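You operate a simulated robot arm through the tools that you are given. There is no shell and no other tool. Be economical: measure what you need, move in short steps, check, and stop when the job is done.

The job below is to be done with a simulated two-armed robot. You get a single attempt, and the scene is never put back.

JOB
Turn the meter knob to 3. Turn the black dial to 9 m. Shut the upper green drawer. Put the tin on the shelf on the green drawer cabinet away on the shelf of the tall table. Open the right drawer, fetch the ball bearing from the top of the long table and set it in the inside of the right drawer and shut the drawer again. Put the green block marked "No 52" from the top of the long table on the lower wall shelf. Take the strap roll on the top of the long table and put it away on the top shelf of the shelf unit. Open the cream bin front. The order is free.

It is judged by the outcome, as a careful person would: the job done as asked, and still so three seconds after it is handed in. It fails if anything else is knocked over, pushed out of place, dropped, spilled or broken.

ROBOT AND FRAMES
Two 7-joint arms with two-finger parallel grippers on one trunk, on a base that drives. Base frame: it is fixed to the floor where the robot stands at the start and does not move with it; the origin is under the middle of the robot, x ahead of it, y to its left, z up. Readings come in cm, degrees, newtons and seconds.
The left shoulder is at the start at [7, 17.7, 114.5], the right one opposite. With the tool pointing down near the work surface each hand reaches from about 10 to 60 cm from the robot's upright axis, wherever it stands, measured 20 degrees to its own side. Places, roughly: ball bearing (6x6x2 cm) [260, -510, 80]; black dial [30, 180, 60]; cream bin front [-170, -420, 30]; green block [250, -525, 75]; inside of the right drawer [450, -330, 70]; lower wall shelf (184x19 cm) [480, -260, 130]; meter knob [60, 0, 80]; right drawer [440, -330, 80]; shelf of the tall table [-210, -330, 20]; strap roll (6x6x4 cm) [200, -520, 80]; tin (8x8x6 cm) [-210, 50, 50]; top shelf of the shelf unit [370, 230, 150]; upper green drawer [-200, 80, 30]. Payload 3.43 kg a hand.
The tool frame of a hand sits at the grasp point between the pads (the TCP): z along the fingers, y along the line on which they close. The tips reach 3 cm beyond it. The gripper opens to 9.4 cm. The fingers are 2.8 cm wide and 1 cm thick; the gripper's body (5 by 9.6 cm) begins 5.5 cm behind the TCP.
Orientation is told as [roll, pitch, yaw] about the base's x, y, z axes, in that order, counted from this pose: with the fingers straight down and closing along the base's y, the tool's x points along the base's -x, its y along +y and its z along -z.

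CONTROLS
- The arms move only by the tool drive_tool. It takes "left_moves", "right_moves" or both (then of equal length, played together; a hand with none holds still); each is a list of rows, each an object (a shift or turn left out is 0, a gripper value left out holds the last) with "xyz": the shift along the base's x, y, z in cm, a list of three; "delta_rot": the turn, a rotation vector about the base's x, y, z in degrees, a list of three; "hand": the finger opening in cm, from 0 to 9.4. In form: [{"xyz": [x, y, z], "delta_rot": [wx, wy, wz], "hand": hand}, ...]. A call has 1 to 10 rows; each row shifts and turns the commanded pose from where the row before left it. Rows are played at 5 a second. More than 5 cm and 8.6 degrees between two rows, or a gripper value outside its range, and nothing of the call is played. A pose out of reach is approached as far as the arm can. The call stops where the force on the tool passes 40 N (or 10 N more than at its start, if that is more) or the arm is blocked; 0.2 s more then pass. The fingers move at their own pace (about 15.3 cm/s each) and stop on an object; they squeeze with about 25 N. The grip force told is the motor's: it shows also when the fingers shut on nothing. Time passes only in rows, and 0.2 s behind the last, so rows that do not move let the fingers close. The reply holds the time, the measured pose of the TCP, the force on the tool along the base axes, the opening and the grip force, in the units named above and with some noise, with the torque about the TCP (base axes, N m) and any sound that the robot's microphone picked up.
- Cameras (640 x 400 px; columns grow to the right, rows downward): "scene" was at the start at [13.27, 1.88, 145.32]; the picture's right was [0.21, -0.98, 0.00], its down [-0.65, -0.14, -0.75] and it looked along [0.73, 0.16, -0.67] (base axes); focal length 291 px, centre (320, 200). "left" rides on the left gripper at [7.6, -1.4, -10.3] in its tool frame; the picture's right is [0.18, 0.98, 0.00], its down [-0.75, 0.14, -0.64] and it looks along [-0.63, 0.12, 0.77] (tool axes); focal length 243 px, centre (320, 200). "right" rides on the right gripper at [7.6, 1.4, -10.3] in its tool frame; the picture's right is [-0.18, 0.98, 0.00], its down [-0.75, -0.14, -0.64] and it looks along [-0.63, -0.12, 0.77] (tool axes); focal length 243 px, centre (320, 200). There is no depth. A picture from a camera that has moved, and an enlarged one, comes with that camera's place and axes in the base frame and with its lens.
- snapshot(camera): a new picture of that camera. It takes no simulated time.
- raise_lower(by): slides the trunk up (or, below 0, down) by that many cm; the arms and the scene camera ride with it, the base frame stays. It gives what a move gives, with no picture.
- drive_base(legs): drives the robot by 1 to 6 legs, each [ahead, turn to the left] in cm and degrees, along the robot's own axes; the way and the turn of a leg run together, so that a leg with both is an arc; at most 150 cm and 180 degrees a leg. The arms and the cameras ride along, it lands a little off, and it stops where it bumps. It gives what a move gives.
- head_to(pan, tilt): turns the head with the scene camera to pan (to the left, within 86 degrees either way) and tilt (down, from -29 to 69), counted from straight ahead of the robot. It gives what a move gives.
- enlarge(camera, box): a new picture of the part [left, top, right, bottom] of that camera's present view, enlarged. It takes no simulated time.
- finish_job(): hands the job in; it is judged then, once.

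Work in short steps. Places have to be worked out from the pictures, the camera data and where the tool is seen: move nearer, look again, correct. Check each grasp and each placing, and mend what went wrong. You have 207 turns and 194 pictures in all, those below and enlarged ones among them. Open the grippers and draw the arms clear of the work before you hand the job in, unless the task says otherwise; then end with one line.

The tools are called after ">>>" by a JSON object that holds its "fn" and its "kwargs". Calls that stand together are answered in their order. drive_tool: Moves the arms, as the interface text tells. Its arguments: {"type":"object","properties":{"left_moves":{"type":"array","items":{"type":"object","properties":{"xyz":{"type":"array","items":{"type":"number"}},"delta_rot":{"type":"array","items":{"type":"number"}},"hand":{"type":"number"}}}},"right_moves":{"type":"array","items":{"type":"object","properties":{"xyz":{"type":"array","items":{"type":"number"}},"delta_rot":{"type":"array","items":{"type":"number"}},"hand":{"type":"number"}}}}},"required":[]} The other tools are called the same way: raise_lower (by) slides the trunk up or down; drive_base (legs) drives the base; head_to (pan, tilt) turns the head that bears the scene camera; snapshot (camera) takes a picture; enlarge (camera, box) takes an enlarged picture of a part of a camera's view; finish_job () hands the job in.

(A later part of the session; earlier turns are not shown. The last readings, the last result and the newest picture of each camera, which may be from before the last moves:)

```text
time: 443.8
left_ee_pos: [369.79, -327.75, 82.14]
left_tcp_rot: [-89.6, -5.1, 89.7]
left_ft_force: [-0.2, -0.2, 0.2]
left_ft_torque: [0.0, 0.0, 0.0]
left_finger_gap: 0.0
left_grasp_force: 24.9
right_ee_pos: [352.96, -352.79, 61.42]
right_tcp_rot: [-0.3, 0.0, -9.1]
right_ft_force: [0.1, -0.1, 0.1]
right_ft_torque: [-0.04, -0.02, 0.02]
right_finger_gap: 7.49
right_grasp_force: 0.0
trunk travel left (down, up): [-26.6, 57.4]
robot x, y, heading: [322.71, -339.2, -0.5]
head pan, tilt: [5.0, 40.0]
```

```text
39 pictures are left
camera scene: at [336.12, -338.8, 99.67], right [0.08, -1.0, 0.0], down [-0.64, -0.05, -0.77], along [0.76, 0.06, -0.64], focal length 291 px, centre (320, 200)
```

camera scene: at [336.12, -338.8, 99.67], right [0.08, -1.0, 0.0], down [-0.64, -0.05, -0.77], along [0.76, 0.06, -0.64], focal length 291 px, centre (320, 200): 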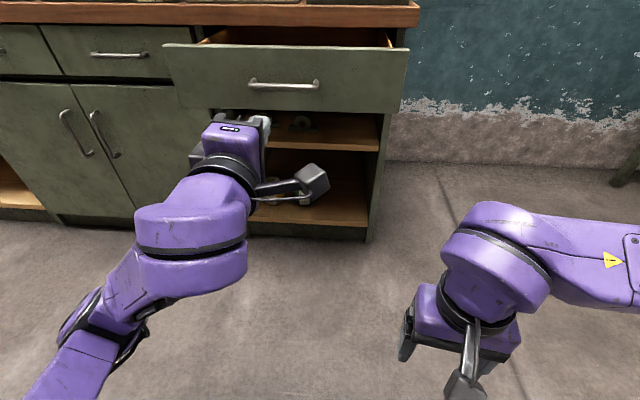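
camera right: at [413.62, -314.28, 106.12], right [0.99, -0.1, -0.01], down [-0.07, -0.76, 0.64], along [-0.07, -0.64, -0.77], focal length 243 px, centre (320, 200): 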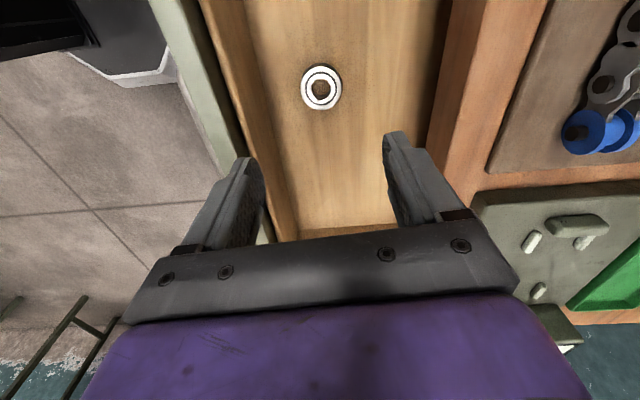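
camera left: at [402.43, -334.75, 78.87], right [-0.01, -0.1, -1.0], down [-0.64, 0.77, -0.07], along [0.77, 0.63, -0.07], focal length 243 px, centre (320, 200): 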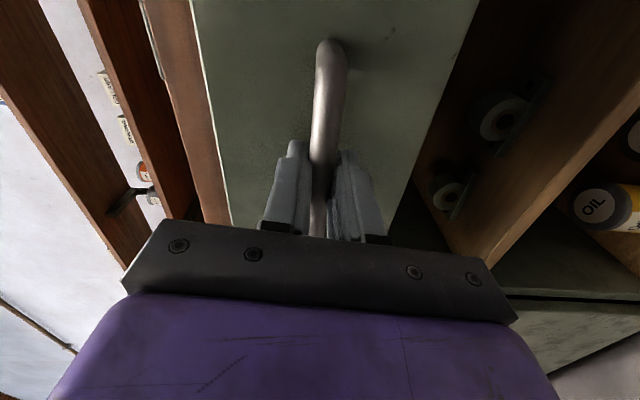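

I drive up to the drawer front and push it in with the arm.

>>> {"fn": "drive_base", "kwargs": {"legs": [[33, 0]]}}

>>> {"fn": "drive_tool", "kwargs": {"left_moves": [{"xyz": [2.5, 0, 0]}, {"xyz": [2.5, 0, 0]}, {"xyz": [2.5, 0, 0]}, {"xyz": [2.5, 0, 0]}, {"xyz": [2.5, 0, 0]}, {"xyz": [2, 0, 0]}, {"xyz": [0, 0, 0]}]}}

>>> {"fn": "snapshot", "kwargs": {"camera": "scene"}}

```text
time: 446.0
left_ee_pos: [402.99, -328.13, 82.02]
left_tcp_rot: [-89.7, -5.2, 89.6]
left_ft_force: [0.3, -0.1, 0.3]
left_ft_torque: [0.01, 0.01, 0.02]
left_finger_gap: 0.0
left_grasp_force: 24.9
right_ee_pos: [386.2, -353.07, 61.33]
right_tcp_rot: [-0.2, -0.1, -9.2]
right_ft_force: [-0.2, -0.3, -0.2]
right_ft_torque: [0.0, 0.02, -0.01]
right_finger_gap: 7.52
right_grasp_force: 0.0
trunk travel left (down, up): [-26.6, 57.4]
robot x, y, heading: [355.61, -339.5, -0.5]
head pan, tilt: [5.0, 40.0]
```

```text
time: 447.6
left_ee_pos: [417.54, -327.99, 82.0]
left_tcp_rot: [-89.7, -5.2, 89.6]
left_ft_force: [-0.1, -0.6, -0.2]
left_ft_torque: [0.0, 0.0, 0.02]
left_finger_gap: 0.02
left_grasp_force: 24.6
right_ee_pos: [386.04, -353.09, 61.46]
right_tcp_rot: [-0.2, 0.0, -9.4]
right_ft_force: [-0.4, -0.1, 0.4]
right_ft_torque: [0.0, 0.04, 0.0]
right_finger_gap: 7.51
right_grasp_force: 0.1
trunk travel left (down, up): [-26.6, 57.4]
robot x, y, heading: [355.6, -339.56, -0.4]
head pan, tilt: [5.0, 40.0]
```

```text
38 pictures are left
camera scene: at [369.24, -339.0, 99.67], right [0.08, -1.0, 0.0], down [-0.64, -0.05, -0.77], along [0.76, 0.06, -0.64], focal length 291 px, centre (320, 200)
```

scene: 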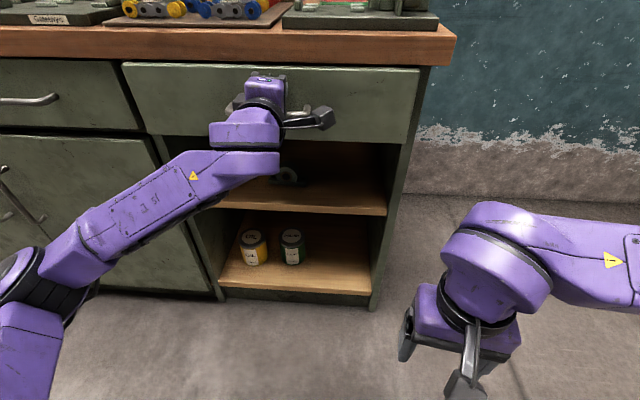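

Nearly shut. I push on gently till resistance.

>>> {"fn": "drive_tool", "kwargs": {"left_moves": [{"xyz": [1, 0, 0]}, {"xyz": [1, 0, 0]}, {"xyz": [1, 0, 0]}, {"xyz": [1, 0, 0]}, {"xyz": [1, 0, 0]}, {"xyz": [0, 0, 0]}]}}

>>> {"fn": "drive_tool", "kwargs": {"left_moves": [{"xyz": [-4, 0, 0]}, {"xyz": [-4, 0, 0]}, {"xyz": [-4, 0, 0]}, {"xyz": [0, 0, 0]}]}}

>>> {"fn": "snapshot", "kwargs": {"camera": "scene"}}

```text
time: 448.4
left_ee_pos: [419.97, -328.2, 82.06]
left_tcp_rot: [-89.8, -5.4, 89.4]
left_ft_force: [-24.0, 6.9, -1.4]
left_ft_torque: [-0.22, 0.02, 0.54]
left_finger_gap: 0.02
left_grasp_force: 25.2
right_ee_pos: [385.88, -352.85, 61.37]
right_tcp_rot: [-0.3, -0.3, -9.0]
right_ft_force: [0.6, -0.5, 0.4]
right_ft_torque: [0.02, 0.02, -0.07]
right_finger_gap: 7.52
right_grasp_force: 0.1
trunk travel left (down, up): [-26.6, 57.4]
robot x, y, heading: [355.57, -339.35, 0.0]
head pan, tilt: [5.0, 40.0]
stopped in row 4 (left hand): the force on the tool passed its limit at 57 N (the readings are from after the stop); the commanded pose is now the measured one
```

```text
time: 449.4
left_ee_pos: [408.23, -328.19, 81.92]
left_tcp_rot: [-89.5, -5.4, 89.3]
left_ft_force: [-0.2, 0.1, 0.0]
left_ft_torque: [0.02, 0.02, -0.01]
left_finger_gap: 0.0
left_grasp_force: 25.2
right_ee_pos: [386.12, -352.99, 61.38]
right_tcp_rot: [-0.2, -0.1, -9.0]
right_ft_force: [-0.6, 0.4, 0.5]
right_ft_torque: [0.01, 0.02, -0.02]
right_finger_gap: 7.5
right_grasp_force: 0.1
trunk travel left (down, up): [-26.6, 57.4]
robot x, y, heading: [355.29, -339.75, -0.2]
head pan, tilt: [5.0, 40.0]
```

```text
37 pictures are left
camera scene: at [369.19, -338.97, 99.67], right [0.08, -1.0, 0.0], down [-0.64, -0.05, -0.77], along [0.76, 0.06, -0.64], focal length 291 px, centre (320, 200)
```

scene: 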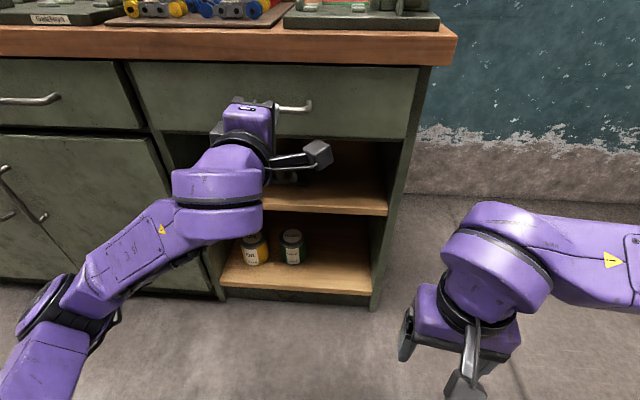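

The drawer hit its stop and is shut. Next the strap roll: I raise the trunk and drive back to the long table, lining up the right arm with it.

>>> {"fn": "drive_base", "kwargs": {"legs": [[-55, 0]]}}

>>> {"fn": "raise_lower", "kwargs": {"by": 40}}

>>> {"fn": "drive_tool", "kwargs": {"left_moves": [{"delta_rot": [8.5, 0, 0]}, {"delta_rot": [8.5, 0, 0]}, {"delta_rot": [8.5, 0, 0]}, {"delta_rot": [8.5, 0, 0]}, {"delta_rot": [8.5, 0, 0]}, {"delta_rot": [8.5, 0, 0]}, {"delta_rot": [8.5, 0, 0]}, {"delta_rot": [8.5, 0, 0]}, {"delta_rot": [8.5, 0, 0]}, {"delta_rot": [8.5, 0, 0]}], "right_moves": [{"hand": 9.4}, {"delta_rot": [0, 0, 4.5]}, {"delta_rot": [0, 0, 4.5]}, {}, {}, {}, {}, {}, {}, {}]}}

>>> {"fn": "drive_base", "kwargs": {"legs": [[0, -180], [85, 0], [0, 90], [95, 0]]}}

>>> {"fn": "head_to", "kwargs": {"pan": -5, "tilt": 45}}

>>> {"fn": "snapshot", "kwargs": {"camera": "scene"}}

```text
time: 452.6
left_ee_pos: [353.24, -327.88, 81.77]
left_tcp_rot: [-89.3, -5.3, 89.3]
left_ft_force: [0.5, -0.3, 0.5]
left_ft_torque: [0.03, 0.01, 0.0]
left_finger_gap: 0.0
left_grasp_force: 24.9
right_ee_pos: [330.9, -352.63, 61.37]
right_tcp_rot: [-0.2, -0.2, -9.3]
right_ft_force: [-0.4, 0.2, 0.3]
right_ft_torque: [0.01, -0.01, -0.01]
right_finger_gap: 7.53
right_grasp_force: 0.1
trunk travel left (down, up): [-26.6, 57.4]
robot x, y, heading: [300.53, -339.61, -0.7]
head pan, tilt: [5.0, 40.0]
```

```text
time: 456.4
left_ee_pos: [353.24, -328.01, 121.75]
left_tcp_rot: [-89.4, -5.3, 89.2]
left_ft_force: [-0.9, 0.8, -0.4]
left_ft_torque: [0.0, -0.01, -0.01]
left_finger_gap: 0.0
left_grasp_force: 24.6
right_ee_pos: [330.9, -352.79, 101.4]
right_tcp_rot: [-0.2, -0.2, -9.2]
right_ft_force: [-0.5, 0.0, 1.0]
right_ft_torque: [0.04, 0.01, 0.01]
right_finger_gap: 7.48
right_grasp_force: 0.1
trunk travel left (down, up): [-66.6, 17.4]
robot x, y, heading: [300.74, -339.64, -0.5]
head pan, tilt: [5.0, 40.0]
```

```text
time: 458.6
left_ee_pos: [353.36, -327.96, 121.81]
left_tcp_rot: [29.5, -89.1, -28.9]
left_ft_force: [-0.7, -0.1, -0.6]
left_ft_torque: [-0.04, -0.03, 0.0]
left_finger_gap: 0.0
left_grasp_force: 24.9
right_ee_pos: [331.04, -352.75, 101.41]
right_tcp_rot: [-0.2, 0.0, -0.2]
right_ft_force: [-0.1, -0.1, -0.8]
right_ft_torque: [0.01, 0.02, 0.03]
right_finger_gap: 9.41
right_grasp_force: 0.1
trunk travel left (down, up): [-66.6, 17.4]
robot x, y, heading: [300.6, -339.28, -0.2]
head pan, tilt: [5.0, 40.0]
```

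```text
time: 478.9
left_ee_pos: [227.2, -484.79, 121.89]
left_tcp_rot: [21.2, -89.2, -110.7]
left_ft_force: [-1.1, 0.7, -0.3]
left_ft_torque: [0.03, 0.0, 0.01]
left_finger_gap: 0.0
left_grasp_force: 24.7
right_ee_pos: [202.46, -462.51, 101.35]
right_tcp_rot: [-0.2, -0.1, -90.3]
right_ft_force: [0.0, -0.2, 0.8]
right_ft_torque: [0.01, -0.02, 0.0]
right_finger_gap: 9.4
right_grasp_force: 0.0
trunk travel left (down, up): [-66.6, 17.4]
robot x, y, heading: [215.88, -432.35, -90.6]
head pan, tilt: [5.0, 40.0]
```

```text
time: 479.6
left_ee_pos: [227.13, -484.77, 121.82]
left_tcp_rot: [20.7, -89.2, -110.3]
left_ft_force: [-0.2, -0.3, 0.6]
left_ft_torque: [-0.02, 0.01, 0.02]
left_finger_gap: 0.01
left_grasp_force: 24.9
right_ee_pos: [202.44, -462.45, 101.29]
right_tcp_rot: [-0.2, -0.1, -90.3]
right_ft_force: [-0.5, -0.1, -0.3]
right_ft_torque: [0.01, 0.02, 0.0]
right_finger_gap: 9.39
right_grasp_force: 0.1
trunk travel left (down, up): [-66.6, 17.4]
robot x, y, heading: [215.93, -432.15, -90.6]
head pan, tilt: [-5.0, 45.0]
```

```text
36 pictures are left
camera scene: at [215.02, -445.16, 138.95], right [-1.0, 0.09, 0.0], down [0.07, 0.7, -0.71], along [-0.07, -0.7, -0.71], focal length 291 px, centre (320, 200)
```

scene: 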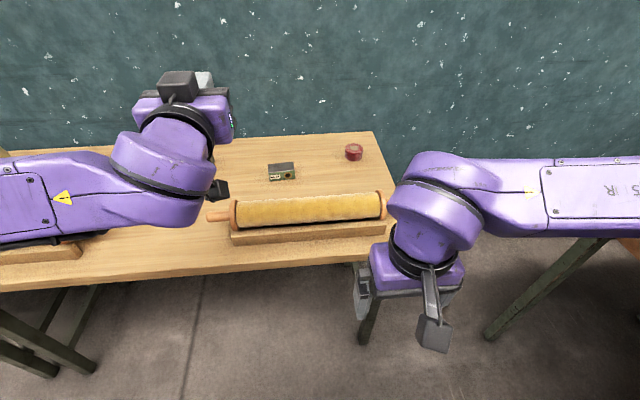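

Strap roll confirmed at [196.6, −522]. I drive 28 cm closer and bring the right hand, tilted 30°, above it.

>>> {"fn": "drive_base", "kwargs": {"legs": [[28, 0]]}}

>>> {"fn": "drive_tool", "kwargs": {"right_moves": [{"delta_rot": [-7.5, 0, 0], "xyz": [-0.7, -4, 0]}, {"delta_rot": [-7.5, 0, 0], "xyz": [-0.7, -4, 0]}, {"delta_rot": [-7.5, 0, 0], "xyz": [-0.7, -4, 0]}, {"delta_rot": [-7.5, 0, 0], "xyz": [-0.7, -4, 0]}, {"xyz": [-0.7, -4, 0]}, {"xyz": [-0.7, -4, -1]}, {"xyz": [-0.7, -4, -1]}, {"xyz": [-0.5, -2, -1]}, {"xyz": [0, 0, 0]}]}}

>>> {"fn": "snapshot", "kwargs": {"camera": "right"}}

>>> {"fn": "snapshot", "kwargs": {"camera": "scene"}}

```text
time: 481.6
left_ee_pos: [227.02, -512.68, 121.95]
left_tcp_rot: [21.6, -89.2, -111.2]
left_ft_force: [-0.4, -0.1, 0.6]
left_ft_torque: [0.02, 0.01, 0.02]
left_finger_gap: 0.02
left_grasp_force: 24.8
right_ee_pos: [202.29, -490.45, 101.37]
right_tcp_rot: [-0.2, -0.1, -90.3]
right_ft_force: [-0.4, 0.4, 0.1]
right_ft_torque: [-0.01, -0.03, -0.01]
right_finger_gap: 9.41
right_grasp_force: 0.1
trunk travel left (down, up): [-66.6, 17.4]
robot x, y, heading: [215.84, -459.86, -90.0]
head pan, tilt: [-5.0, 45.0]
```

```text
time: 483.6
left_ee_pos: [226.95, -512.84, 121.95]
left_tcp_rot: [22.1, -89.2, -111.5]
left_ft_force: [0.3, 0.6, -0.2]
left_ft_torque: [-0.03, 0.0, 0.02]
left_finger_gap: 0.0
left_grasp_force: 25.3
right_ee_pos: [196.79, -520.47, 98.35]
right_tcp_rot: [-0.1, -30.1, -90.2]
right_ft_force: [-0.3, 0.1, -0.6]
right_ft_torque: [-0.03, 0.05, -0.02]
right_finger_gap: 9.39
right_grasp_force: 0.2
trunk travel left (down, up): [-66.6, 17.4]
robot x, y, heading: [215.6, -460.02, -90.5]
head pan, tilt: [-5.0, 45.0]
```

```text
35 pictures are left
camera right: at [198.33, -508.79, 103.34], right [0.98, -0.16, 0.09], down [-0.14, -0.33, 0.93], along [-0.12, -0.93, -0.35], focal length 243 px, centre (320, 200)
```

right: 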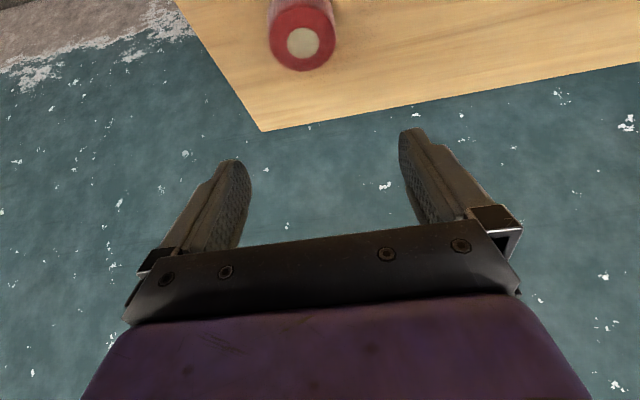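

```text
34 pictures are left
camera scene: at [214.83, -473.0, 138.95], right [-1.0, 0.09, 0.0], down [0.07, 0.7, -0.71], along [-0.07, -0.7, -0.71], focal length 291 px, centre (320, 200)
```

scene: 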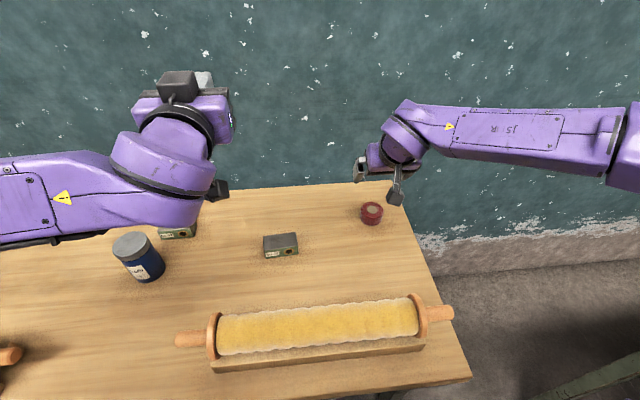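

Aligned. I descend and grip the roll.

>>> {"fn": "drive_tool", "kwargs": {"right_moves": [{"xyz": [-0.2, -0.5, -4.5]}, {"xyz": [0, -0.4, -4.5]}, {"xyz": [0, 0, -3]}, {"xyz": [0, 0, -1.6]}, {"xyz": [0, 0, 0]}]}}

>>> {"fn": "snapshot", "kwargs": {"camera": "right"}}

```text
time: 484.8
left_ee_pos: [227.05, -512.59, 121.96]
left_tcp_rot: [21.3, -89.2, -110.8]
left_ft_force: [-0.9, 1.0, 0.8]
left_ft_torque: [0.04, 0.02, 0.02]
left_finger_gap: 0.0
left_grasp_force: 25.2
right_ee_pos: [196.71, -521.36, 84.76]
right_tcp_rot: [-0.1, -30.1, -90.4]
right_ft_force: [-0.7, -0.3, -0.6]
right_ft_torque: [-0.02, 0.05, -0.01]
right_finger_gap: 9.38
right_grasp_force: 0.0
trunk travel left (down, up): [-66.6, 17.4]
robot x, y, heading: [215.23, -460.18, -90.4]
head pan, tilt: [-5.0, 45.0]
```

```text
33 pictures are left
camera right: at [198.11, -509.64, 89.75], right [0.98, -0.16, 0.09], down [-0.14, -0.33, 0.93], along [-0.12, -0.93, -0.35], focal length 243 px, centre (320, 200)
```

right: 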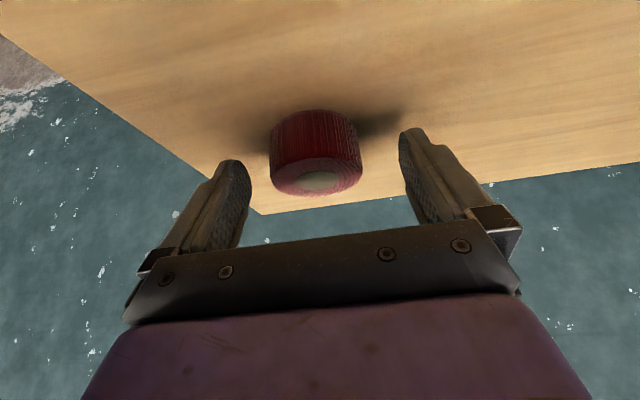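

>>> {"fn": "drive_tool", "kwargs": {"right_moves": [{"hand": 0}, {"hand": 0}, {"hand": 0}, {"hand": 0}, {"xyz": [0, 0, 3]}, {"xyz": [0, 0, 4.5]}, {"xyz": [0, 0, 4.5]}, {"xyz": [0, 0, 4.5]}, {"xyz": [0, 1, 4]}, {"xyz": [0, 0, 0]}]}}

>>> {"fn": "snapshot", "kwargs": {"camera": "right"}}

```text
time: 486.9
left_ee_pos: [226.98, -512.76, 121.83]
left_tcp_rot: [20.8, -89.1, -110.1]
left_ft_force: [-0.3, -0.3, 0.7]
left_ft_torque: [0.01, -0.01, 0.03]
left_finger_gap: 0.0
left_grasp_force: 25.6
right_ee_pos: [196.69, -520.58, 105.26]
right_tcp_rot: [-0.1, -29.9, -90.3]
right_ft_force: [0.0, 1.0, -0.5]
right_ft_torque: [0.03, -0.01, 0.01]
right_finger_gap: 5.69
right_grasp_force: 25.2
trunk travel left (down, up): [-66.6, 17.4]
robot x, y, heading: [215.6, -460.03, -90.6]
head pan, tilt: [-5.0, 45.0]
```

```text
32 pictures are left
camera right: at [198.22, -508.86, 110.26], right [0.98, -0.17, 0.09], down [-0.14, -0.33, 0.93], along [-0.12, -0.93, -0.35], focal length 243 px, centre (320, 200)
```

right: 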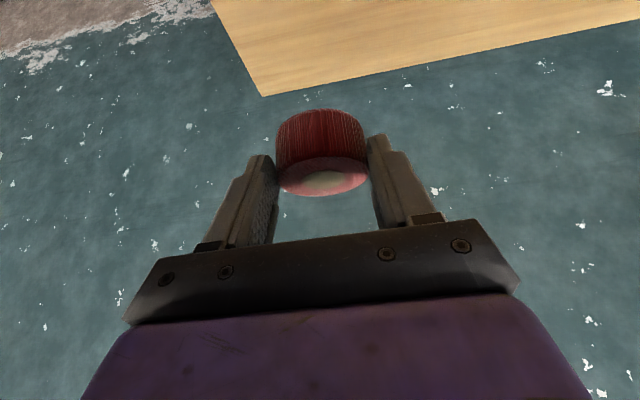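

Got it. I back away and drive to the aisle along +y toward the shelf unit, and look.

>>> {"fn": "drive_base", "kwargs": {"legs": [[-105, 0], [0, 90.5], [130, 0], [0, 90]]}}

>>> {"fn": "head_to", "kwargs": {"pan": 0, "tilt": 15}}

>>> {"fn": "snapshot", "kwargs": {"camera": "scene"}}

```text
time: 506.1
left_ee_pos: [335.8, -303.5, 121.89]
left_tcp_rot: [21.9, -89.2, 68.4]
left_ft_force: [-0.5, 0.4, 0.8]
left_ft_torque: [0.01, 0.0, 0.03]
left_finger_gap: 0.01
left_grasp_force: 25.0
right_ee_pos: [366.04, -295.72, 105.25]
right_tcp_rot: [-0.1, -30.2, 89.4]
right_ft_force: [-0.2, -0.2, -0.4]
right_ft_torque: [-0.03, -0.01, -0.03]
right_finger_gap: 5.67
right_grasp_force: 25.2
trunk travel left (down, up): [-66.6, 17.4]
robot x, y, heading: [347.19, -356.24, 89.2]
head pan, tilt: [-5.0, 45.0]
```

```text
time: 507.1
left_ee_pos: [335.74, -303.33, 121.87]
left_tcp_rot: [22.3, -89.3, 67.9]
left_ft_force: [0.0, 0.4, -0.5]
left_ft_torque: [-0.03, 0.0, -0.02]
left_finger_gap: 0.03
left_grasp_force: 25.1
right_ee_pos: [366.18, -295.75, 105.24]
right_tcp_rot: [-0.1, -30.1, 89.3]
right_ft_force: [0.5, -0.2, -0.8]
right_ft_torque: [0.0, 0.01, 0.03]
right_finger_gap: 5.65
right_grasp_force: 25.0
trunk travel left (down, up): [-66.6, 17.4]
robot x, y, heading: [347.02, -356.56, 89.3]
head pan, tilt: [0.0, 15.0]
```

```text
31 pictures are left
camera scene: at [347.27, -341.71, 143.62], right [1.0, -0.01, 0.0], down [0.0, -0.26, -0.97], along [0.01, 0.97, -0.26], focal length 291 px, centre (320, 200)
```

scene: 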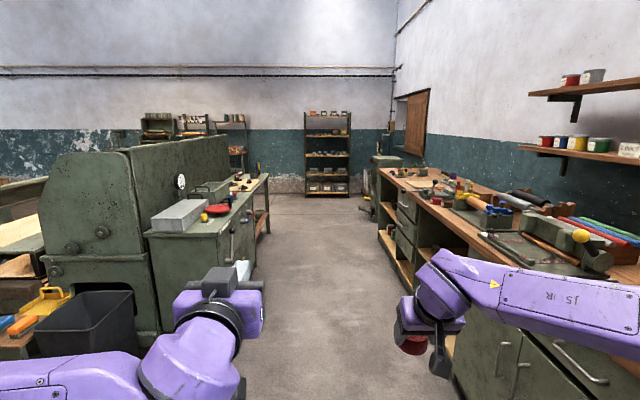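

The shelf unit stands straight ahead at about [369, 232]. The aisle is clear; I drive 450 cm along it.

>>> {"fn": "drive_base", "kwargs": {"legs": [[0, -2.5], [150, 0], [150, 0], [0, 1.5], [145, 0]]}}

>>> {"fn": "head_to", "kwargs": {"pan": 0, "tilt": 10}}

>>> {"fn": "snapshot", "kwargs": {"camera": "scene"}}

```text
time: 529.2
left_ee_pos: [357.34, 143.73, 121.91]
left_tcp_rot: [22.2, -89.2, 66.7]
left_ft_force: [0.1, -0.6, 1.6]
left_ft_torque: [0.0, 0.0, -0.01]
left_finger_gap: 0.02
left_grasp_force: 25.5
right_ee_pos: [387.81, 150.65, 105.18]
right_tcp_rot: [0.0, -30.1, 88.1]
right_ft_force: [1.1, -0.2, -0.5]
right_ft_torque: [0.01, -0.04, -0.03]
right_finger_gap: 5.65
right_grasp_force: 25.1
trunk travel left (down, up): [-66.6, 17.4]
robot x, y, heading: [367.23, 90.48, 88.0]
head pan, tilt: [0.0, 15.0]
```

```text
time: 529.9
left_ee_pos: [357.38, 143.78, 121.79]
left_tcp_rot: [21.8, -89.3, 67.3]
left_ft_force: [0.0, -1.1, -0.6]
left_ft_torque: [0.01, -0.02, 0.0]
left_finger_gap: 0.0
left_grasp_force: 24.8
right_ee_pos: [387.69, 150.66, 105.16]
right_tcp_rot: [-0.1, -30.0, 88.1]
right_ft_force: [-0.6, 0.7, -0.3]
right_ft_torque: [-0.02, 0.03, 0.01]
right_finger_gap: 5.63
right_grasp_force: 25.1
trunk travel left (down, up): [-66.6, 17.4]
robot x, y, heading: [367.43, 90.42, 88.1]
head pan, tilt: [0.0, 10.0]
```

```text
30 pictures are left
camera scene: at [367.9, 105.12, 144.43], right [1.0, -0.03, 0.0], down [-0.01, -0.17, -0.98], along [0.03, 0.98, -0.17], focal length 291 px, centre (320, 200)
```

scene: 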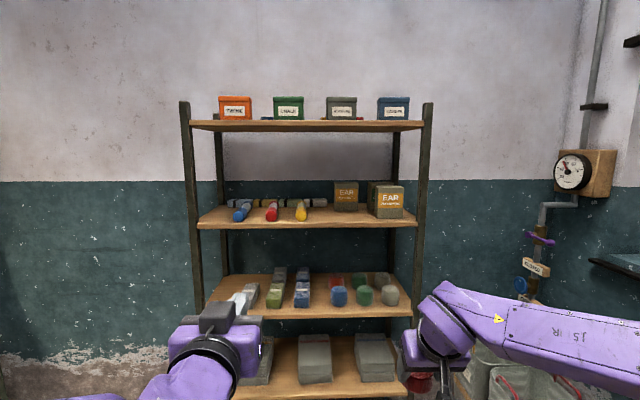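

The top shelf is at z≈153 with four boxes on it. I raise the trunk fully to see its surface.

>>> {"fn": "raise_lower", "kwargs": {"by": 17.3}}

>>> {"fn": "drive_base", "kwargs": {"legs": [[20, 0]]}}

>>> {"fn": "enlarge", "kwargs": {"camera": "scene", "box": [140, 60, 480, 270]}}

```text
time: 531.8
left_ee_pos: [357.37, 143.57, 139.06]
left_tcp_rot: [21.8, -89.2, 67.0]
left_ft_force: [0.1, 0.6, -0.4]
left_ft_torque: [-0.01, 0.0, -0.03]
left_finger_gap: 0.0
left_grasp_force: 24.5
right_ee_pos: [387.78, 150.62, 122.56]
right_tcp_rot: [-0.1, -30.0, 88.1]
right_ft_force: [1.0, -0.7, -0.2]
right_ft_torque: [0.01, 0.01, 0.0]
right_finger_gap: 5.68
right_grasp_force: 24.7
trunk travel left (down, up): [-83.9, 0.1]
robot x, y, heading: [367.2, 90.56, 87.8]
head pan, tilt: [0.0, 10.0]
```

```text
time: 533.4
left_ee_pos: [357.83, 163.29, 139.35]
left_tcp_rot: [27.0, -89.3, 62.0]
left_ft_force: [-0.5, 0.0, 0.2]
left_ft_torque: [0.0, 0.0, 0.02]
left_finger_gap: 0.01
left_grasp_force: 24.9
right_ee_pos: [388.29, 170.35, 122.63]
right_tcp_rot: [-0.1, -30.2, 88.2]
right_ft_force: [-0.3, -0.6, -1.6]
right_ft_torque: [0.0, -0.04, 0.01]
right_finger_gap: 5.64
right_grasp_force: 25.1
trunk travel left (down, up): [-83.9, 0.1]
robot x, y, heading: [367.51, 110.64, 88.1]
head pan, tilt: [0.0, 10.0]
```

```text
1.88 times, centred on (310, 165) of scene
camera zoom: at [368.5, 124.71, 161.78], right [1.0, -0.03, 0.0], down [-0.01, -0.17, -0.99], along [0.03, 0.98, -0.17], focal length 548 px, centre (339, 266)
```

zoom: 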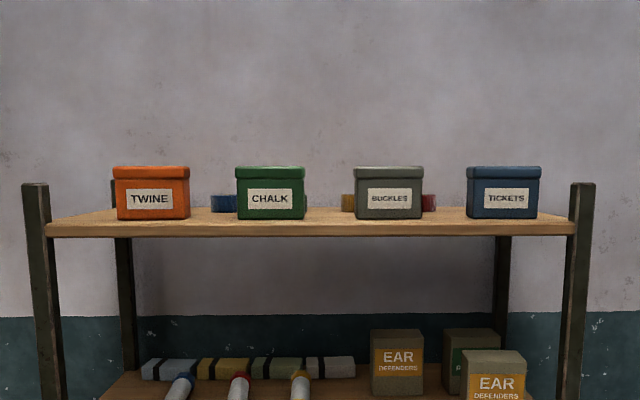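

There's about an 8 cm free strip in front of the boxes; I'll set the roll there in front of the CHALK–BUCKLES gap. First I fold the left hand down and back, and raise the right hand.

>>> {"fn": "drive_tool", "kwargs": {"left_moves": [{"delta_rot": [-8.5, 0, 0], "xyz": [0, -2, 0]}, {"delta_rot": [-8.5, 0, 0], "xyz": [0, -2, 0]}, {"delta_rot": [-8.5, 0, 0], "xyz": [0, -2, 0]}, {"delta_rot": [-8.5, 0, 0], "xyz": [0, -2, 0]}, {"delta_rot": [-8.5, 0, 0], "xyz": [0, -2, 0]}, {"delta_rot": [-8.5, 0, 0], "xyz": [0, -2, -1]}, {"delta_rot": [-8.5, 0, 0], "xyz": [-1, -2, -1]}, {"delta_rot": [-8.5, 0, 0], "xyz": [-1, -2, -1]}, {"delta_rot": [-8.5, 0, 0], "xyz": [-1, -2, -1]}, {"delta_rot": [-8.5, 0, 0], "xyz": [-1, -2, -1]}], "right_moves": [{"xyz": [0, -2, 4]}, {"xyz": [0, -2, 4]}, {"xyz": [0, -2, 4]}, {"xyz": [0, -2, 4]}, {"xyz": [0, -2, 4]}, {"xyz": [0, -2, 4]}, {"xyz": [0, -2, 4]}, {"xyz": [0, -1, 4]}, {"xyz": [0, 0, 4]}, {"xyz": [0, 0, 2]}]}}

>>> {"fn": "drive_tool", "kwargs": {"left_moves": [{"xyz": [-1, -4, 0]}, {"xyz": [-1, -4, 0]}, {"xyz": [-1, -4, 0]}, {"xyz": [0, 0, 0]}]}}

```text
time: 535.6
left_ee_pos: [353.88, 143.46, 134.21]
left_tcp_rot: [-0.9, -4.1, 89.7]
left_ft_force: [-1.0, -1.4, -0.8]
left_ft_torque: [-0.02, -0.05, 0.02]
left_finger_gap: 0.0
left_grasp_force: 24.9
right_ee_pos: [388.19, 158.77, 146.65]
right_tcp_rot: [-0.1, -30.0, 88.2]
right_ft_force: [0.2, 0.2, 0.0]
right_ft_torque: [-0.04, 0.0, -0.05]
right_finger_gap: 5.66
right_grasp_force: 25.1
right hand out of reach, approached as far as the arm can: row 7, 8, 9, 10
trunk travel left (down, up): [-83.9, 0.1]
robot x, y, heading: [367.92, 110.5, 88.2]
head pan, tilt: [0.0, 10.0]
```

```text
time: 536.6
left_ee_pos: [350.95, 131.51, 134.12]
left_tcp_rot: [-0.9, -4.4, 89.7]
left_ft_force: [0.0, -0.2, 0.2]
left_ft_torque: [-0.01, 0.03, 0.02]
left_finger_gap: 0.01
left_grasp_force: 24.6
right_ee_pos: [388.33, 158.65, 146.55]
right_tcp_rot: [-0.1, -30.2, 88.3]
right_ft_force: [-0.1, 0.7, -1.0]
right_ft_torque: [-0.03, -0.01, 0.03]
right_finger_gap: 5.66
right_grasp_force: 25.0
trunk travel left (down, up): [-83.9, 0.1]
robot x, y, heading: [368.3, 110.71, 88.1]
head pan, tilt: [0.0, 10.0]
```

The arm can't reach that height with a 30° tilt, so I tip the hand further forward (≈58°) and raise it; the roll can settle flat on contact. I'll set it at x≈390, in front of the BUCKLES–TICKETS gap.

>>> {"fn": "drive_tool", "kwargs": {"right_moves": [{"delta_rot": [7, 0, 0], "xyz": [0, 0, 2]}, {"delta_rot": [7, 0, 0], "xyz": [0, 0, 2]}, {"delta_rot": [7, 0, 0], "xyz": [0, 0, 2]}, {"delta_rot": [7, 0, 0], "xyz": [0, 0, 2]}, {"xyz": [0, 0, 2]}, {"xyz": [0, 0, 2]}, {"xyz": [0, -1, 2]}, {"xyz": [0, 0, 0]}]}}

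>>> {"fn": "snapshot", "kwargs": {"camera": "right"}}

```text
time: 538.4
left_ee_pos: [350.93, 131.41, 134.0]
left_tcp_rot: [-0.9, -4.3, 89.7]
left_ft_force: [-0.4, 0.3, -0.2]
left_ft_torque: [-0.01, -0.04, 0.0]
left_finger_gap: 0.0
left_grasp_force: 25.4
right_ee_pos: [388.39, 157.61, 160.47]
right_tcp_rot: [1.5, -58.2, 87.1]
right_ft_force: [0.6, 0.2, -0.8]
right_ft_torque: [-0.01, 0.04, -0.04]
right_finger_gap: 5.67
right_grasp_force: 24.8
trunk travel left (down, up): [-83.9, 0.1]
robot x, y, heading: [368.16, 110.52, 88.3]
head pan, tilt: [0.0, 10.0]
```

```text
28 pictures are left
camera right: at [386.56, 145.0, 159.4], right [-0.98, 0.12, 0.17], down [0.15, -0.15, 0.98], along [0.15, 0.98, 0.13], focal length 243 px, centre (320, 200)
```

right: 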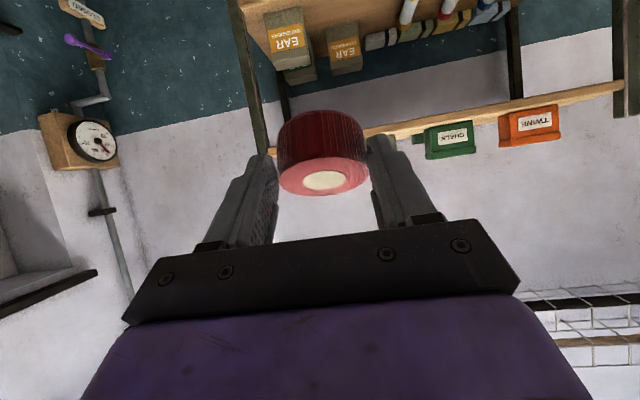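

Reached z 160. I raise a little more and drive 30 cm nearer, then measure the shelf edge again.

>>> {"fn": "drive_tool", "kwargs": {"right_moves": [{"xyz": [0, 0, 1]}, {"xyz": [0.8, 0, 0.5]}, {"xyz": [0, 0, 0]}]}}

>>> {"fn": "drive_base", "kwargs": {"legs": [[30, 0]]}}

>>> {"fn": "head_to", "kwargs": {"pan": -10, "tilt": 15}}

>>> {"fn": "snapshot", "kwargs": {"camera": "scene"}}

>>> {"fn": "snapshot", "kwargs": {"camera": "right"}}

```text
time: 539.2
left_ee_pos: [351.03, 131.61, 134.1]
left_tcp_rot: [-0.9, -4.3, 89.7]
left_ft_force: [-0.1, 0.3, 0.5]
left_ft_torque: [0.0, 0.03, -0.03]
left_finger_gap: 0.0
left_grasp_force: 24.6
right_ee_pos: [389.18, 157.61, 161.94]
right_tcp_rot: [1.5, -58.0, 87.0]
right_ft_force: [0.0, 1.0, -0.6]
right_ft_torque: [-0.01, 0.01, 0.04]
right_finger_gap: 5.64
right_grasp_force: 24.6
trunk travel left (down, up): [-83.9, 0.1]
robot x, y, heading: [367.96, 110.54, 88.2]
head pan, tilt: [0.0, 10.0]
```

```text
time: 541.3
left_ee_pos: [351.9, 161.42, 134.17]
left_tcp_rot: [-0.9, -4.4, 89.7]
left_ft_force: [0.5, -0.9, -0.1]
left_ft_torque: [0.0, -0.01, 0.02]
left_finger_gap: 0.02
left_grasp_force: 24.6
right_ee_pos: [390.18, 187.56, 162.09]
right_tcp_rot: [1.3, -58.2, 87.1]
right_ft_force: [0.1, -1.1, -1.1]
right_ft_torque: [0.02, 0.0, 0.02]
right_finger_gap: 5.68
right_grasp_force: 25.1
trunk travel left (down, up): [-83.9, 0.1]
robot x, y, heading: [369.0, 140.79, 88.0]
head pan, tilt: [0.0, 10.0]
```

```text
time: 542.0
left_ee_pos: [351.85, 161.66, 134.25]
left_tcp_rot: [-1.0, -4.3, 89.7]
left_ft_force: [-0.4, -0.1, 0.4]
left_ft_torque: [0.01, 0.02, -0.02]
left_finger_gap: 0.02
left_grasp_force: 25.2
right_ee_pos: [390.19, 187.69, 161.9]
right_tcp_rot: [1.5, -58.1, 87.1]
right_ft_force: [-0.6, 0.0, -1.0]
right_ft_torque: [-0.05, -0.02, 0.01]
right_finger_gap: 5.66
right_grasp_force: 24.9
trunk travel left (down, up): [-83.9, 0.1]
robot x, y, heading: [368.77, 140.91, 88.1]
head pan, tilt: [-10.0, 15.0]
```

```text
27 pictures are left
camera scene: at [371.13, 155.09, 160.93], right [0.98, -0.21, 0.0], down [-0.05, -0.25, -0.97], along [0.2, 0.95, -0.26], focal length 291 px, centre (320, 200)
```

scene: 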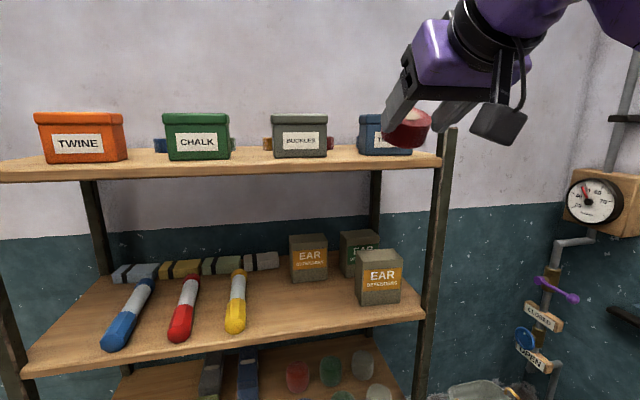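

```text
26 pictures are left
camera right: at [388.35, 175.1, 160.89], right [-0.98, 0.13, 0.17], down [0.15, -0.15, 0.98], along [0.15, 0.98, 0.13], focal length 243 px, centre (320, 200)
```

right: 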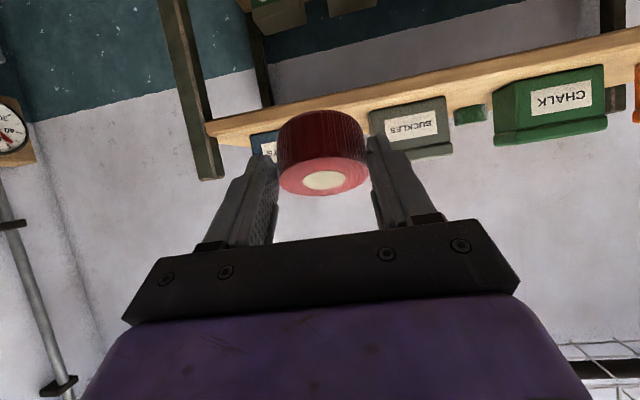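

Triangulated: shelf front edge y≈205, top z≈154.3, boxes' fronts at y≈212, gap BUCKLES–TICKETS x≈385–391. I drive 17 cm closer and check.

>>> {"fn": "drive_base", "kwargs": {"legs": [[16, 0]]}}

>>> {"fn": "snapshot", "kwargs": {"camera": "scene"}}

>>> {"fn": "snapshot", "kwargs": {"camera": "right"}}

```text
time: 543.4
left_ee_pos: [352.58, 177.36, 134.19]
left_tcp_rot: [-1.1, -4.5, 89.4]
left_ft_force: [0.6, -1.1, 0.5]
left_ft_torque: [-0.03, 0.0, -0.04]
left_finger_gap: 0.0
left_grasp_force: 25.0
right_ee_pos: [390.81, 203.07, 162.22]
right_tcp_rot: [1.5, -58.3, 87.0]
right_ft_force: [0.8, -0.7, -0.5]
right_ft_torque: [0.01, -0.02, 0.0]
right_finger_gap: 5.67
right_grasp_force: 25.0
trunk travel left (down, up): [-83.9, 0.1]
robot x, y, heading: [369.63, 156.87, 88.0]
head pan, tilt: [-10.0, 15.0]
```

```text
25 pictures are left
camera scene: at [371.67, 170.61, 160.97], right [0.98, -0.21, 0.0], down [-0.05, -0.25, -0.97], along [0.2, 0.95, -0.26], focal length 291 px, centre (320, 200)
```

scene: 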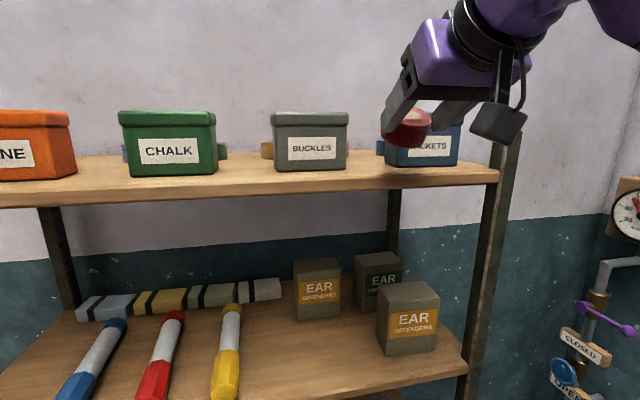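

```text
24 pictures are left
camera right: at [388.91, 190.58, 161.01], right [-0.98, 0.13, 0.17], down [0.15, -0.15, 0.98], along [0.15, 0.98, 0.13], focal length 243 px, centre (320, 200)
```

right: 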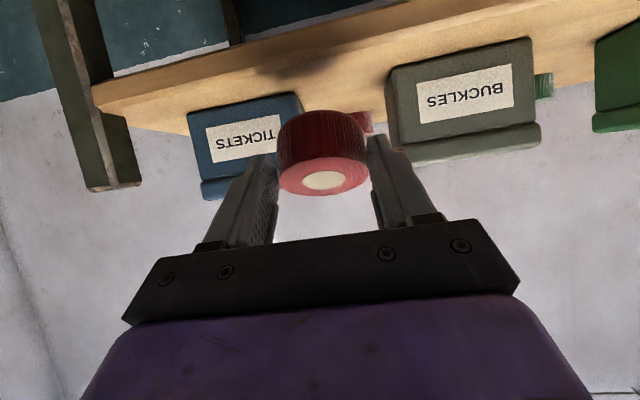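

Gap centre x≈388.5, boxes' fronts y≈212.8. I move to [388.5, 208] and lower slowly to contact.

>>> {"fn": "drive_tool", "kwargs": {"right_moves": [{"xyz": [-1.2, 1.6, 0]}, {"xyz": [-1.1, 1.7, 0]}, {"xyz": [0, 1.6, 0]}, {"xyz": [0, 0, -1]}, {"xyz": [0, 0, -1]}, {"xyz": [0, 0, 0]}]}}

>>> {"fn": "snapshot", "kwargs": {"camera": "right"}}

>>> {"fn": "enlarge", "kwargs": {"camera": "scene", "box": [340, 60, 540, 220]}}

```text
time: 544.8
left_ee_pos: [352.52, 177.67, 134.17]
left_tcp_rot: [-1.1, -4.3, 89.5]
left_ft_force: [-0.1, 0.5, 0.4]
left_ft_torque: [-0.04, 0.03, 0.02]
left_finger_gap: 0.01
left_grasp_force: 25.2
right_ee_pos: [388.28, 208.61, 159.86]
right_tcp_rot: [1.3, -58.1, 87.1]
right_ft_force: [0.6, 0.1, -1.0]
right_ft_torque: [-0.01, 0.02, 0.02]
right_finger_gap: 5.66
right_grasp_force: 24.9
trunk travel left (down, up): [-83.9, 0.1]
robot x, y, heading: [369.64, 156.91, 87.8]
head pan, tilt: [-10.0, 15.0]
```

```text
23 pictures are left
camera right: at [386.59, 195.96, 158.87], right [-0.98, 0.13, 0.17], down [0.15, -0.15, 0.98], along [0.15, 0.98, 0.13], focal length 243 px, centre (320, 200)
```

right: 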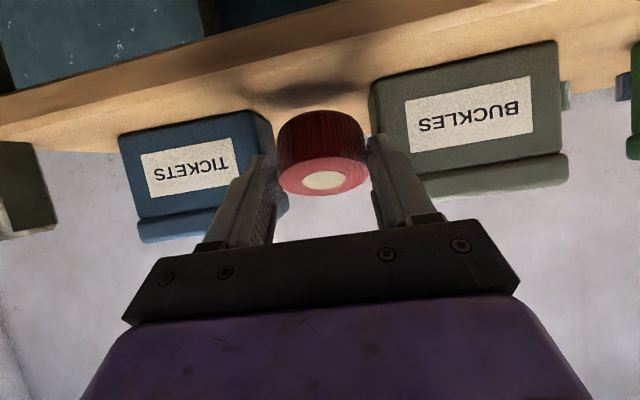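

```text
2.50 times, centred on (440, 140) of scene
camera zoom: at [371.65, 171.08, 160.92], right [0.98, -0.21, 0.0], down [-0.05, -0.25, -0.97], along [0.2, 0.94, -0.26], focal length 728 px, centre (20, 350)
```

zoom: 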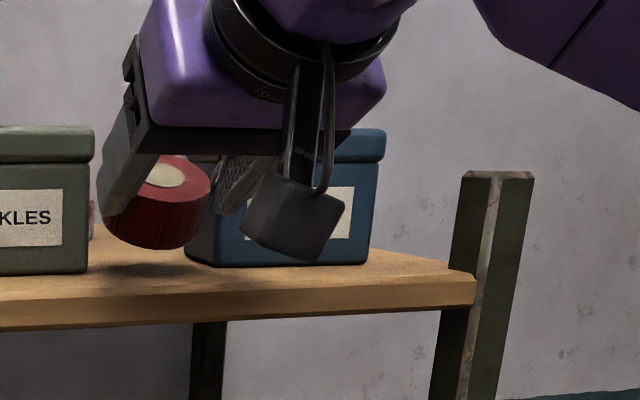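

Looks right. I lower in half-centimetre steps watching the force.

>>> {"fn": "drive_tool", "kwargs": {"right_moves": [{"xyz": [0, -0.2, -0.5]}, {"xyz": [0, 0, -0.4]}, {"xyz": [0, 0, 0]}, {"xyz": [0, 0, 0]}]}}

>>> {"fn": "drive_tool", "kwargs": {"right_moves": [{"xyz": [0, 0, -0.4]}, {"xyz": [0, 0, 0]}, {"xyz": [0, 0, 0]}]}}

```text
time: 545.8
left_ee_pos: [352.54, 177.59, 134.08]
left_tcp_rot: [-1.1, -4.3, 89.5]
left_ft_force: [-0.6, 0.7, -0.3]
left_ft_torque: [0.0, -0.04, -0.02]
left_finger_gap: 0.01
left_grasp_force: 24.4
right_ee_pos: [388.5, 208.34, 159.12]
right_tcp_rot: [1.5, -58.1, 87.1]
right_ft_force: [0.4, 0.7, -1.2]
right_ft_torque: [-0.05, 0.01, -0.06]
right_finger_gap: 5.65
right_grasp_force: 24.3
trunk travel left (down, up): [-83.9, 0.1]
robot x, y, heading: [369.42, 156.8, 87.9]
head pan, tilt: [-10.0, 15.0]
```

```text
time: 546.6
left_ee_pos: [352.47, 177.64, 134.03]
left_tcp_rot: [-1.0, -4.3, 89.5]
left_ft_force: [0.0, -0.6, 0.0]
left_ft_torque: [0.02, 0.01, -0.01]
left_finger_gap: 0.01
left_grasp_force: 24.7
right_ee_pos: [388.52, 208.37, 158.63]
right_tcp_rot: [1.4, -58.0, 87.1]
right_ft_force: [-0.6, -0.1, -0.8]
right_ft_torque: [0.02, 0.0, -0.02]
right_finger_gap: 5.65
right_grasp_force: 25.2
trunk travel left (down, up): [-83.9, 0.1]
robot x, y, heading: [369.44, 156.56, 88.0]
head pan, tilt: [-10.0, 15.0]
```

>>> {"fn": "drive_tool", "kwargs": {"right_moves": [{"xyz": [0, 0, -0.4]}, {"xyz": [0, 0, -0.4]}, {"xyz": [0, 0, 0]}, {"xyz": [0, 0, 0]}]}}

>>> {"fn": "drive_tool", "kwargs": {"right_moves": [{"xyz": [0, 0, -0.4]}, {"xyz": [0, 0, 0]}, {"xyz": [0, 0, 0]}]}}

>>> {"fn": "enlarge", "kwargs": {"camera": "scene", "box": [340, 60, 540, 220]}}

```text
time: 547.6
left_ee_pos: [352.45, 177.55, 134.11]
left_tcp_rot: [-0.9, -4.4, 89.5]
left_ft_force: [0.1, 0.7, -0.3]
left_ft_torque: [0.03, -0.02, 0.01]
left_finger_gap: 0.03
left_grasp_force: 24.5
right_ee_pos: [388.37, 208.16, 158.3]
right_tcp_rot: [1.3, -58.7, 87.2]
right_ft_force: [2.4, 8.7, 33.0]
right_ft_torque: [1.12, -0.07, -0.08]
right_finger_gap: 5.71
right_grasp_force: 25.1
trunk travel left (down, up): [-83.9, 0.1]
robot x, y, heading: [369.72, 156.74, 88.1]
head pan, tilt: [-10.0, 15.0]
```

```text
time: 548.4
left_ee_pos: [352.51, 177.34, 134.14]
left_tcp_rot: [-1.0, -4.4, 89.5]
left_ft_force: [1.3, -1.0, -0.3]
left_ft_torque: [0.0, 0.0, 0.03]
left_finger_gap: 0.0
left_grasp_force: 25.2
right_ee_pos: [388.42, 208.06, 157.84]
right_tcp_rot: [1.2, -58.4, 87.2]
right_ft_force: [1.4, 6.2, 33.4]
right_ft_torque: [0.93, -0.06, 0.01]
right_finger_gap: 5.67
right_grasp_force: 25.0
trunk travel left (down, up): [-83.9, 0.1]
robot x, y, heading: [369.98, 156.62, 88.0]
head pan, tilt: [-10.0, 15.0]
```

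```text
2.50 times, centred on (440, 140) of scene
camera zoom: at [371.56, 170.69, 160.97], right [0.98, -0.21, 0.0], down [-0.05, -0.25, -0.97], along [0.2, 0.95, -0.26], focal length 728 px, centre (20, 350)
```

zoom: 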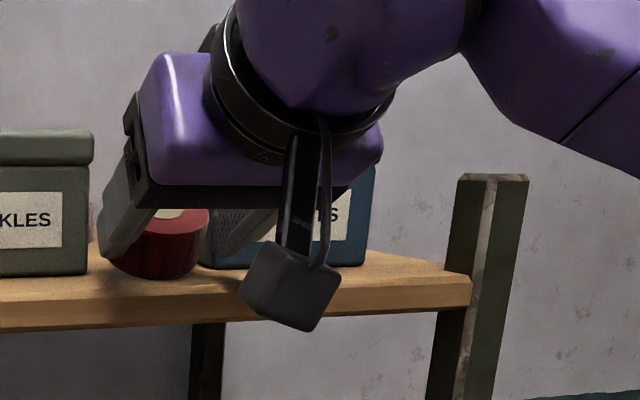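

The roll is pivoting flat under the pressure. One more 0.4 cm, then I release.

>>> {"fn": "drive_tool", "kwargs": {"right_moves": [{"xyz": [0, 0, -0.4]}, {"xyz": [0, 0, 0]}, {"xyz": [0, 0, 0]}]}}

>>> {"fn": "enlarge", "kwargs": {"camera": "right", "box": [220, 60, 420, 220]}}

```text
time: 549.2
left_ee_pos: [352.4, 177.42, 134.07]
left_tcp_rot: [-0.9, -4.5, 89.5]
left_ft_force: [-0.5, -0.1, 0.4]
left_ft_torque: [-0.01, 0.01, 0.01]
left_finger_gap: 0.02
left_grasp_force: 25.2
right_ee_pos: [388.37, 208.03, 156.98]
right_tcp_rot: [1.4, -58.1, 87.1]
right_ft_force: [-2.2, -3.3, 6.8]
right_ft_torque: [0.04, 0.0, 0.04]
right_finger_gap: 5.36
right_grasp_force: 24.6
trunk travel left (down, up): [-83.9, 0.1]
robot x, y, heading: [369.7, 156.39, 87.8]
head pan, tilt: [-10.0, 15.0]
```

```text
2.50 times, centred on (320, 140) of right
camera zoom: at [386.46, 195.36, 155.99], right [-0.98, 0.13, 0.17], down [0.15, -0.15, 0.98], along [0.15, 0.98, 0.13], focal length 606 px, centre (320, 350)
```

zoom: 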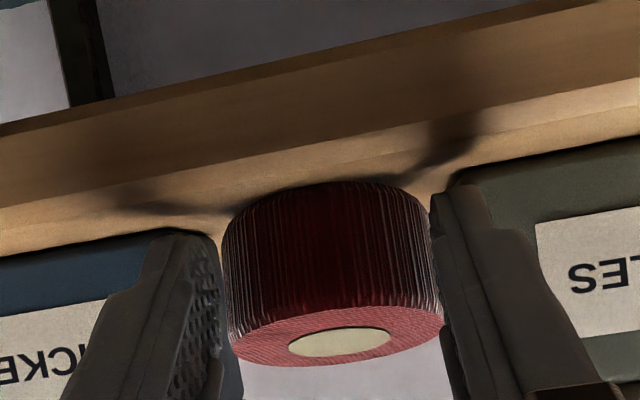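

It's flat on the shelf now. I open slightly and withdraw straight back.

>>> {"fn": "drive_tool", "kwargs": {"right_moves": [{"hand": 7}, {"hand": 7}, {"hand": 7}, {"xyz": [0, -1.5, 0.4]}, {"xyz": [0, -2.5, 0.5]}, {"xyz": [0, -3, 0.5]}, {"xyz": [0, -3, 0]}, {"xyz": [0, 0, 0]}]}}

>>> {"fn": "snapshot", "kwargs": {"camera": "right"}}

>>> {"fn": "enlarge", "kwargs": {"camera": "scene", "box": [340, 60, 540, 220]}}

```text
time: 551.0
left_ee_pos: [352.48, 177.68, 134.14]
left_tcp_rot: [-1.0, -4.3, 89.5]
left_ft_force: [-0.1, 0.6, -0.4]
left_ft_torque: [-0.01, -0.01, 0.02]
left_finger_gap: 0.0
left_grasp_force: 24.7
right_ee_pos: [388.55, 198.41, 158.57]
right_tcp_rot: [1.4, -58.1, 87.1]
right_ft_force: [0.4, -0.5, -1.0]
right_ft_torque: [0.01, 0.02, 0.02]
right_finger_gap: 7.03
right_grasp_force: 0.0
trunk travel left (down, up): [-83.9, 0.1]
robot x, y, heading: [369.53, 156.32, 88.0]
head pan, tilt: [-10.0, 15.0]
```

```text
19 pictures are left
camera right: at [386.61, 185.68, 157.42], right [-0.98, 0.13, 0.17], down [0.15, -0.15, 0.98], along [0.15, 0.98, 0.13], focal length 243 px, centre (320, 200)
```

right: 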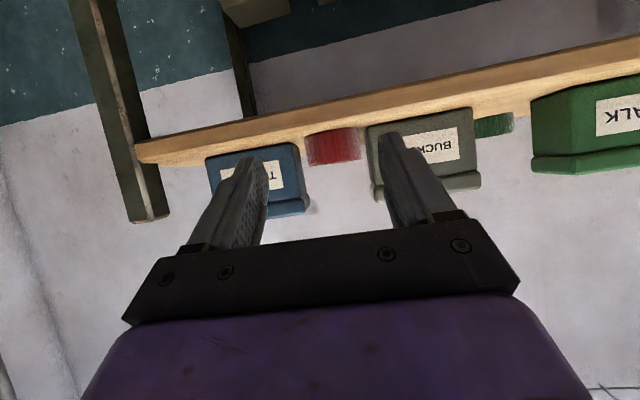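

```text
2.50 times, centred on (440, 140) of scene
camera zoom: at [371.67, 171.04, 160.92], right [0.98, -0.21, 0.0], down [-0.05, -0.25, -0.97], along [0.2, 0.94, -0.26], focal length 728 px, centre (20, 350)
```

zoom: 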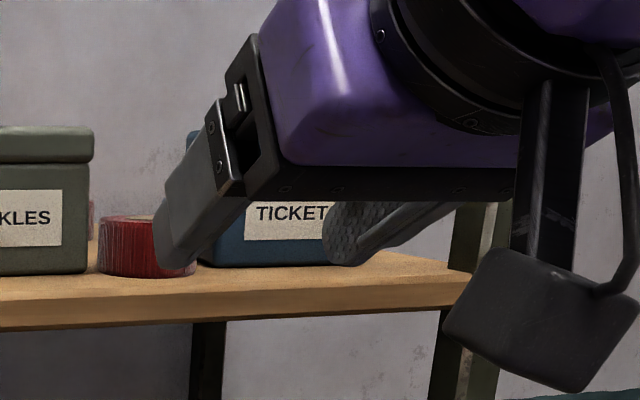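

The roll stands flat on the top shelf. I back away and take a last look.

>>> {"fn": "drive_base", "kwargs": {"legs": [[-45, 0]]}}

>>> {"fn": "head_to", "kwargs": {"pan": 0, "tilt": 10}}

>>> {"fn": "enlarge", "kwargs": {"camera": "scene", "box": [160, 60, 500, 280]}}

```text
time: 553.7
left_ee_pos: [350.94, 132.65, 134.07]
left_tcp_rot: [-1.0, -4.3, 89.9]
left_ft_force: [0.3, 0.2, 0.3]
left_ft_torque: [-0.02, 0.02, 0.02]
left_finger_gap: 0.0
left_grasp_force: 25.4
right_ee_pos: [386.81, 153.63, 158.38]
right_tcp_rot: [1.5, -58.1, 87.4]
right_ft_force: [-0.8, 0.6, -0.3]
right_ft_torque: [0.04, 0.02, 0.0]
right_finger_gap: 7.02
right_grasp_force: 0.1
trunk travel left (down, up): [-83.9, 0.1]
robot x, y, heading: [368.4, 111.84, 88.3]
head pan, tilt: [-10.0, 15.0]
```

```text
time: 554.4
left_ee_pos: [351.0, 132.43, 134.06]
left_tcp_rot: [-1.0, -4.3, 89.9]
left_ft_force: [-0.1, -0.2, 0.1]
left_ft_torque: [0.01, 0.02, 0.01]
left_finger_gap: 0.01
left_grasp_force: 25.0
right_ee_pos: [386.72, 153.52, 158.42]
right_tcp_rot: [1.4, -58.1, 87.4]
right_ft_force: [0.0, -0.8, 0.4]
right_ft_torque: [-0.02, -0.03, -0.01]
right_finger_gap: 6.98
right_grasp_force: 0.0
trunk travel left (down, up): [-83.9, 0.1]
robot x, y, heading: [367.47, 111.61, 88.1]
head pan, tilt: [0.0, 10.0]
```

```text
1.82 times, centred on (330, 170) of scene
camera zoom: at [368.58, 126.14, 161.74], right [1.0, -0.03, 0.0], down [0.0, -0.17, -0.98], along [0.03, 0.98, -0.17], focal length 530 px, centre (302, 254)
```

zoom: 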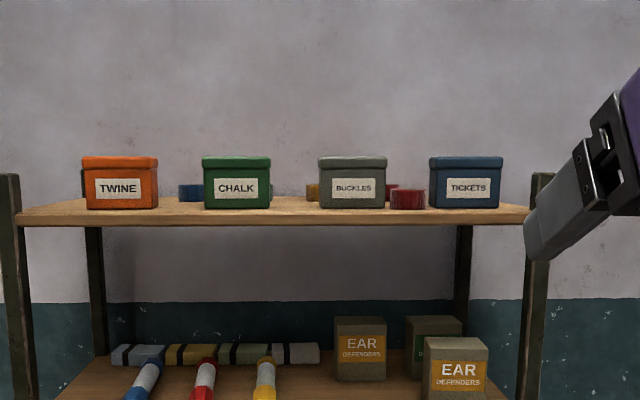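

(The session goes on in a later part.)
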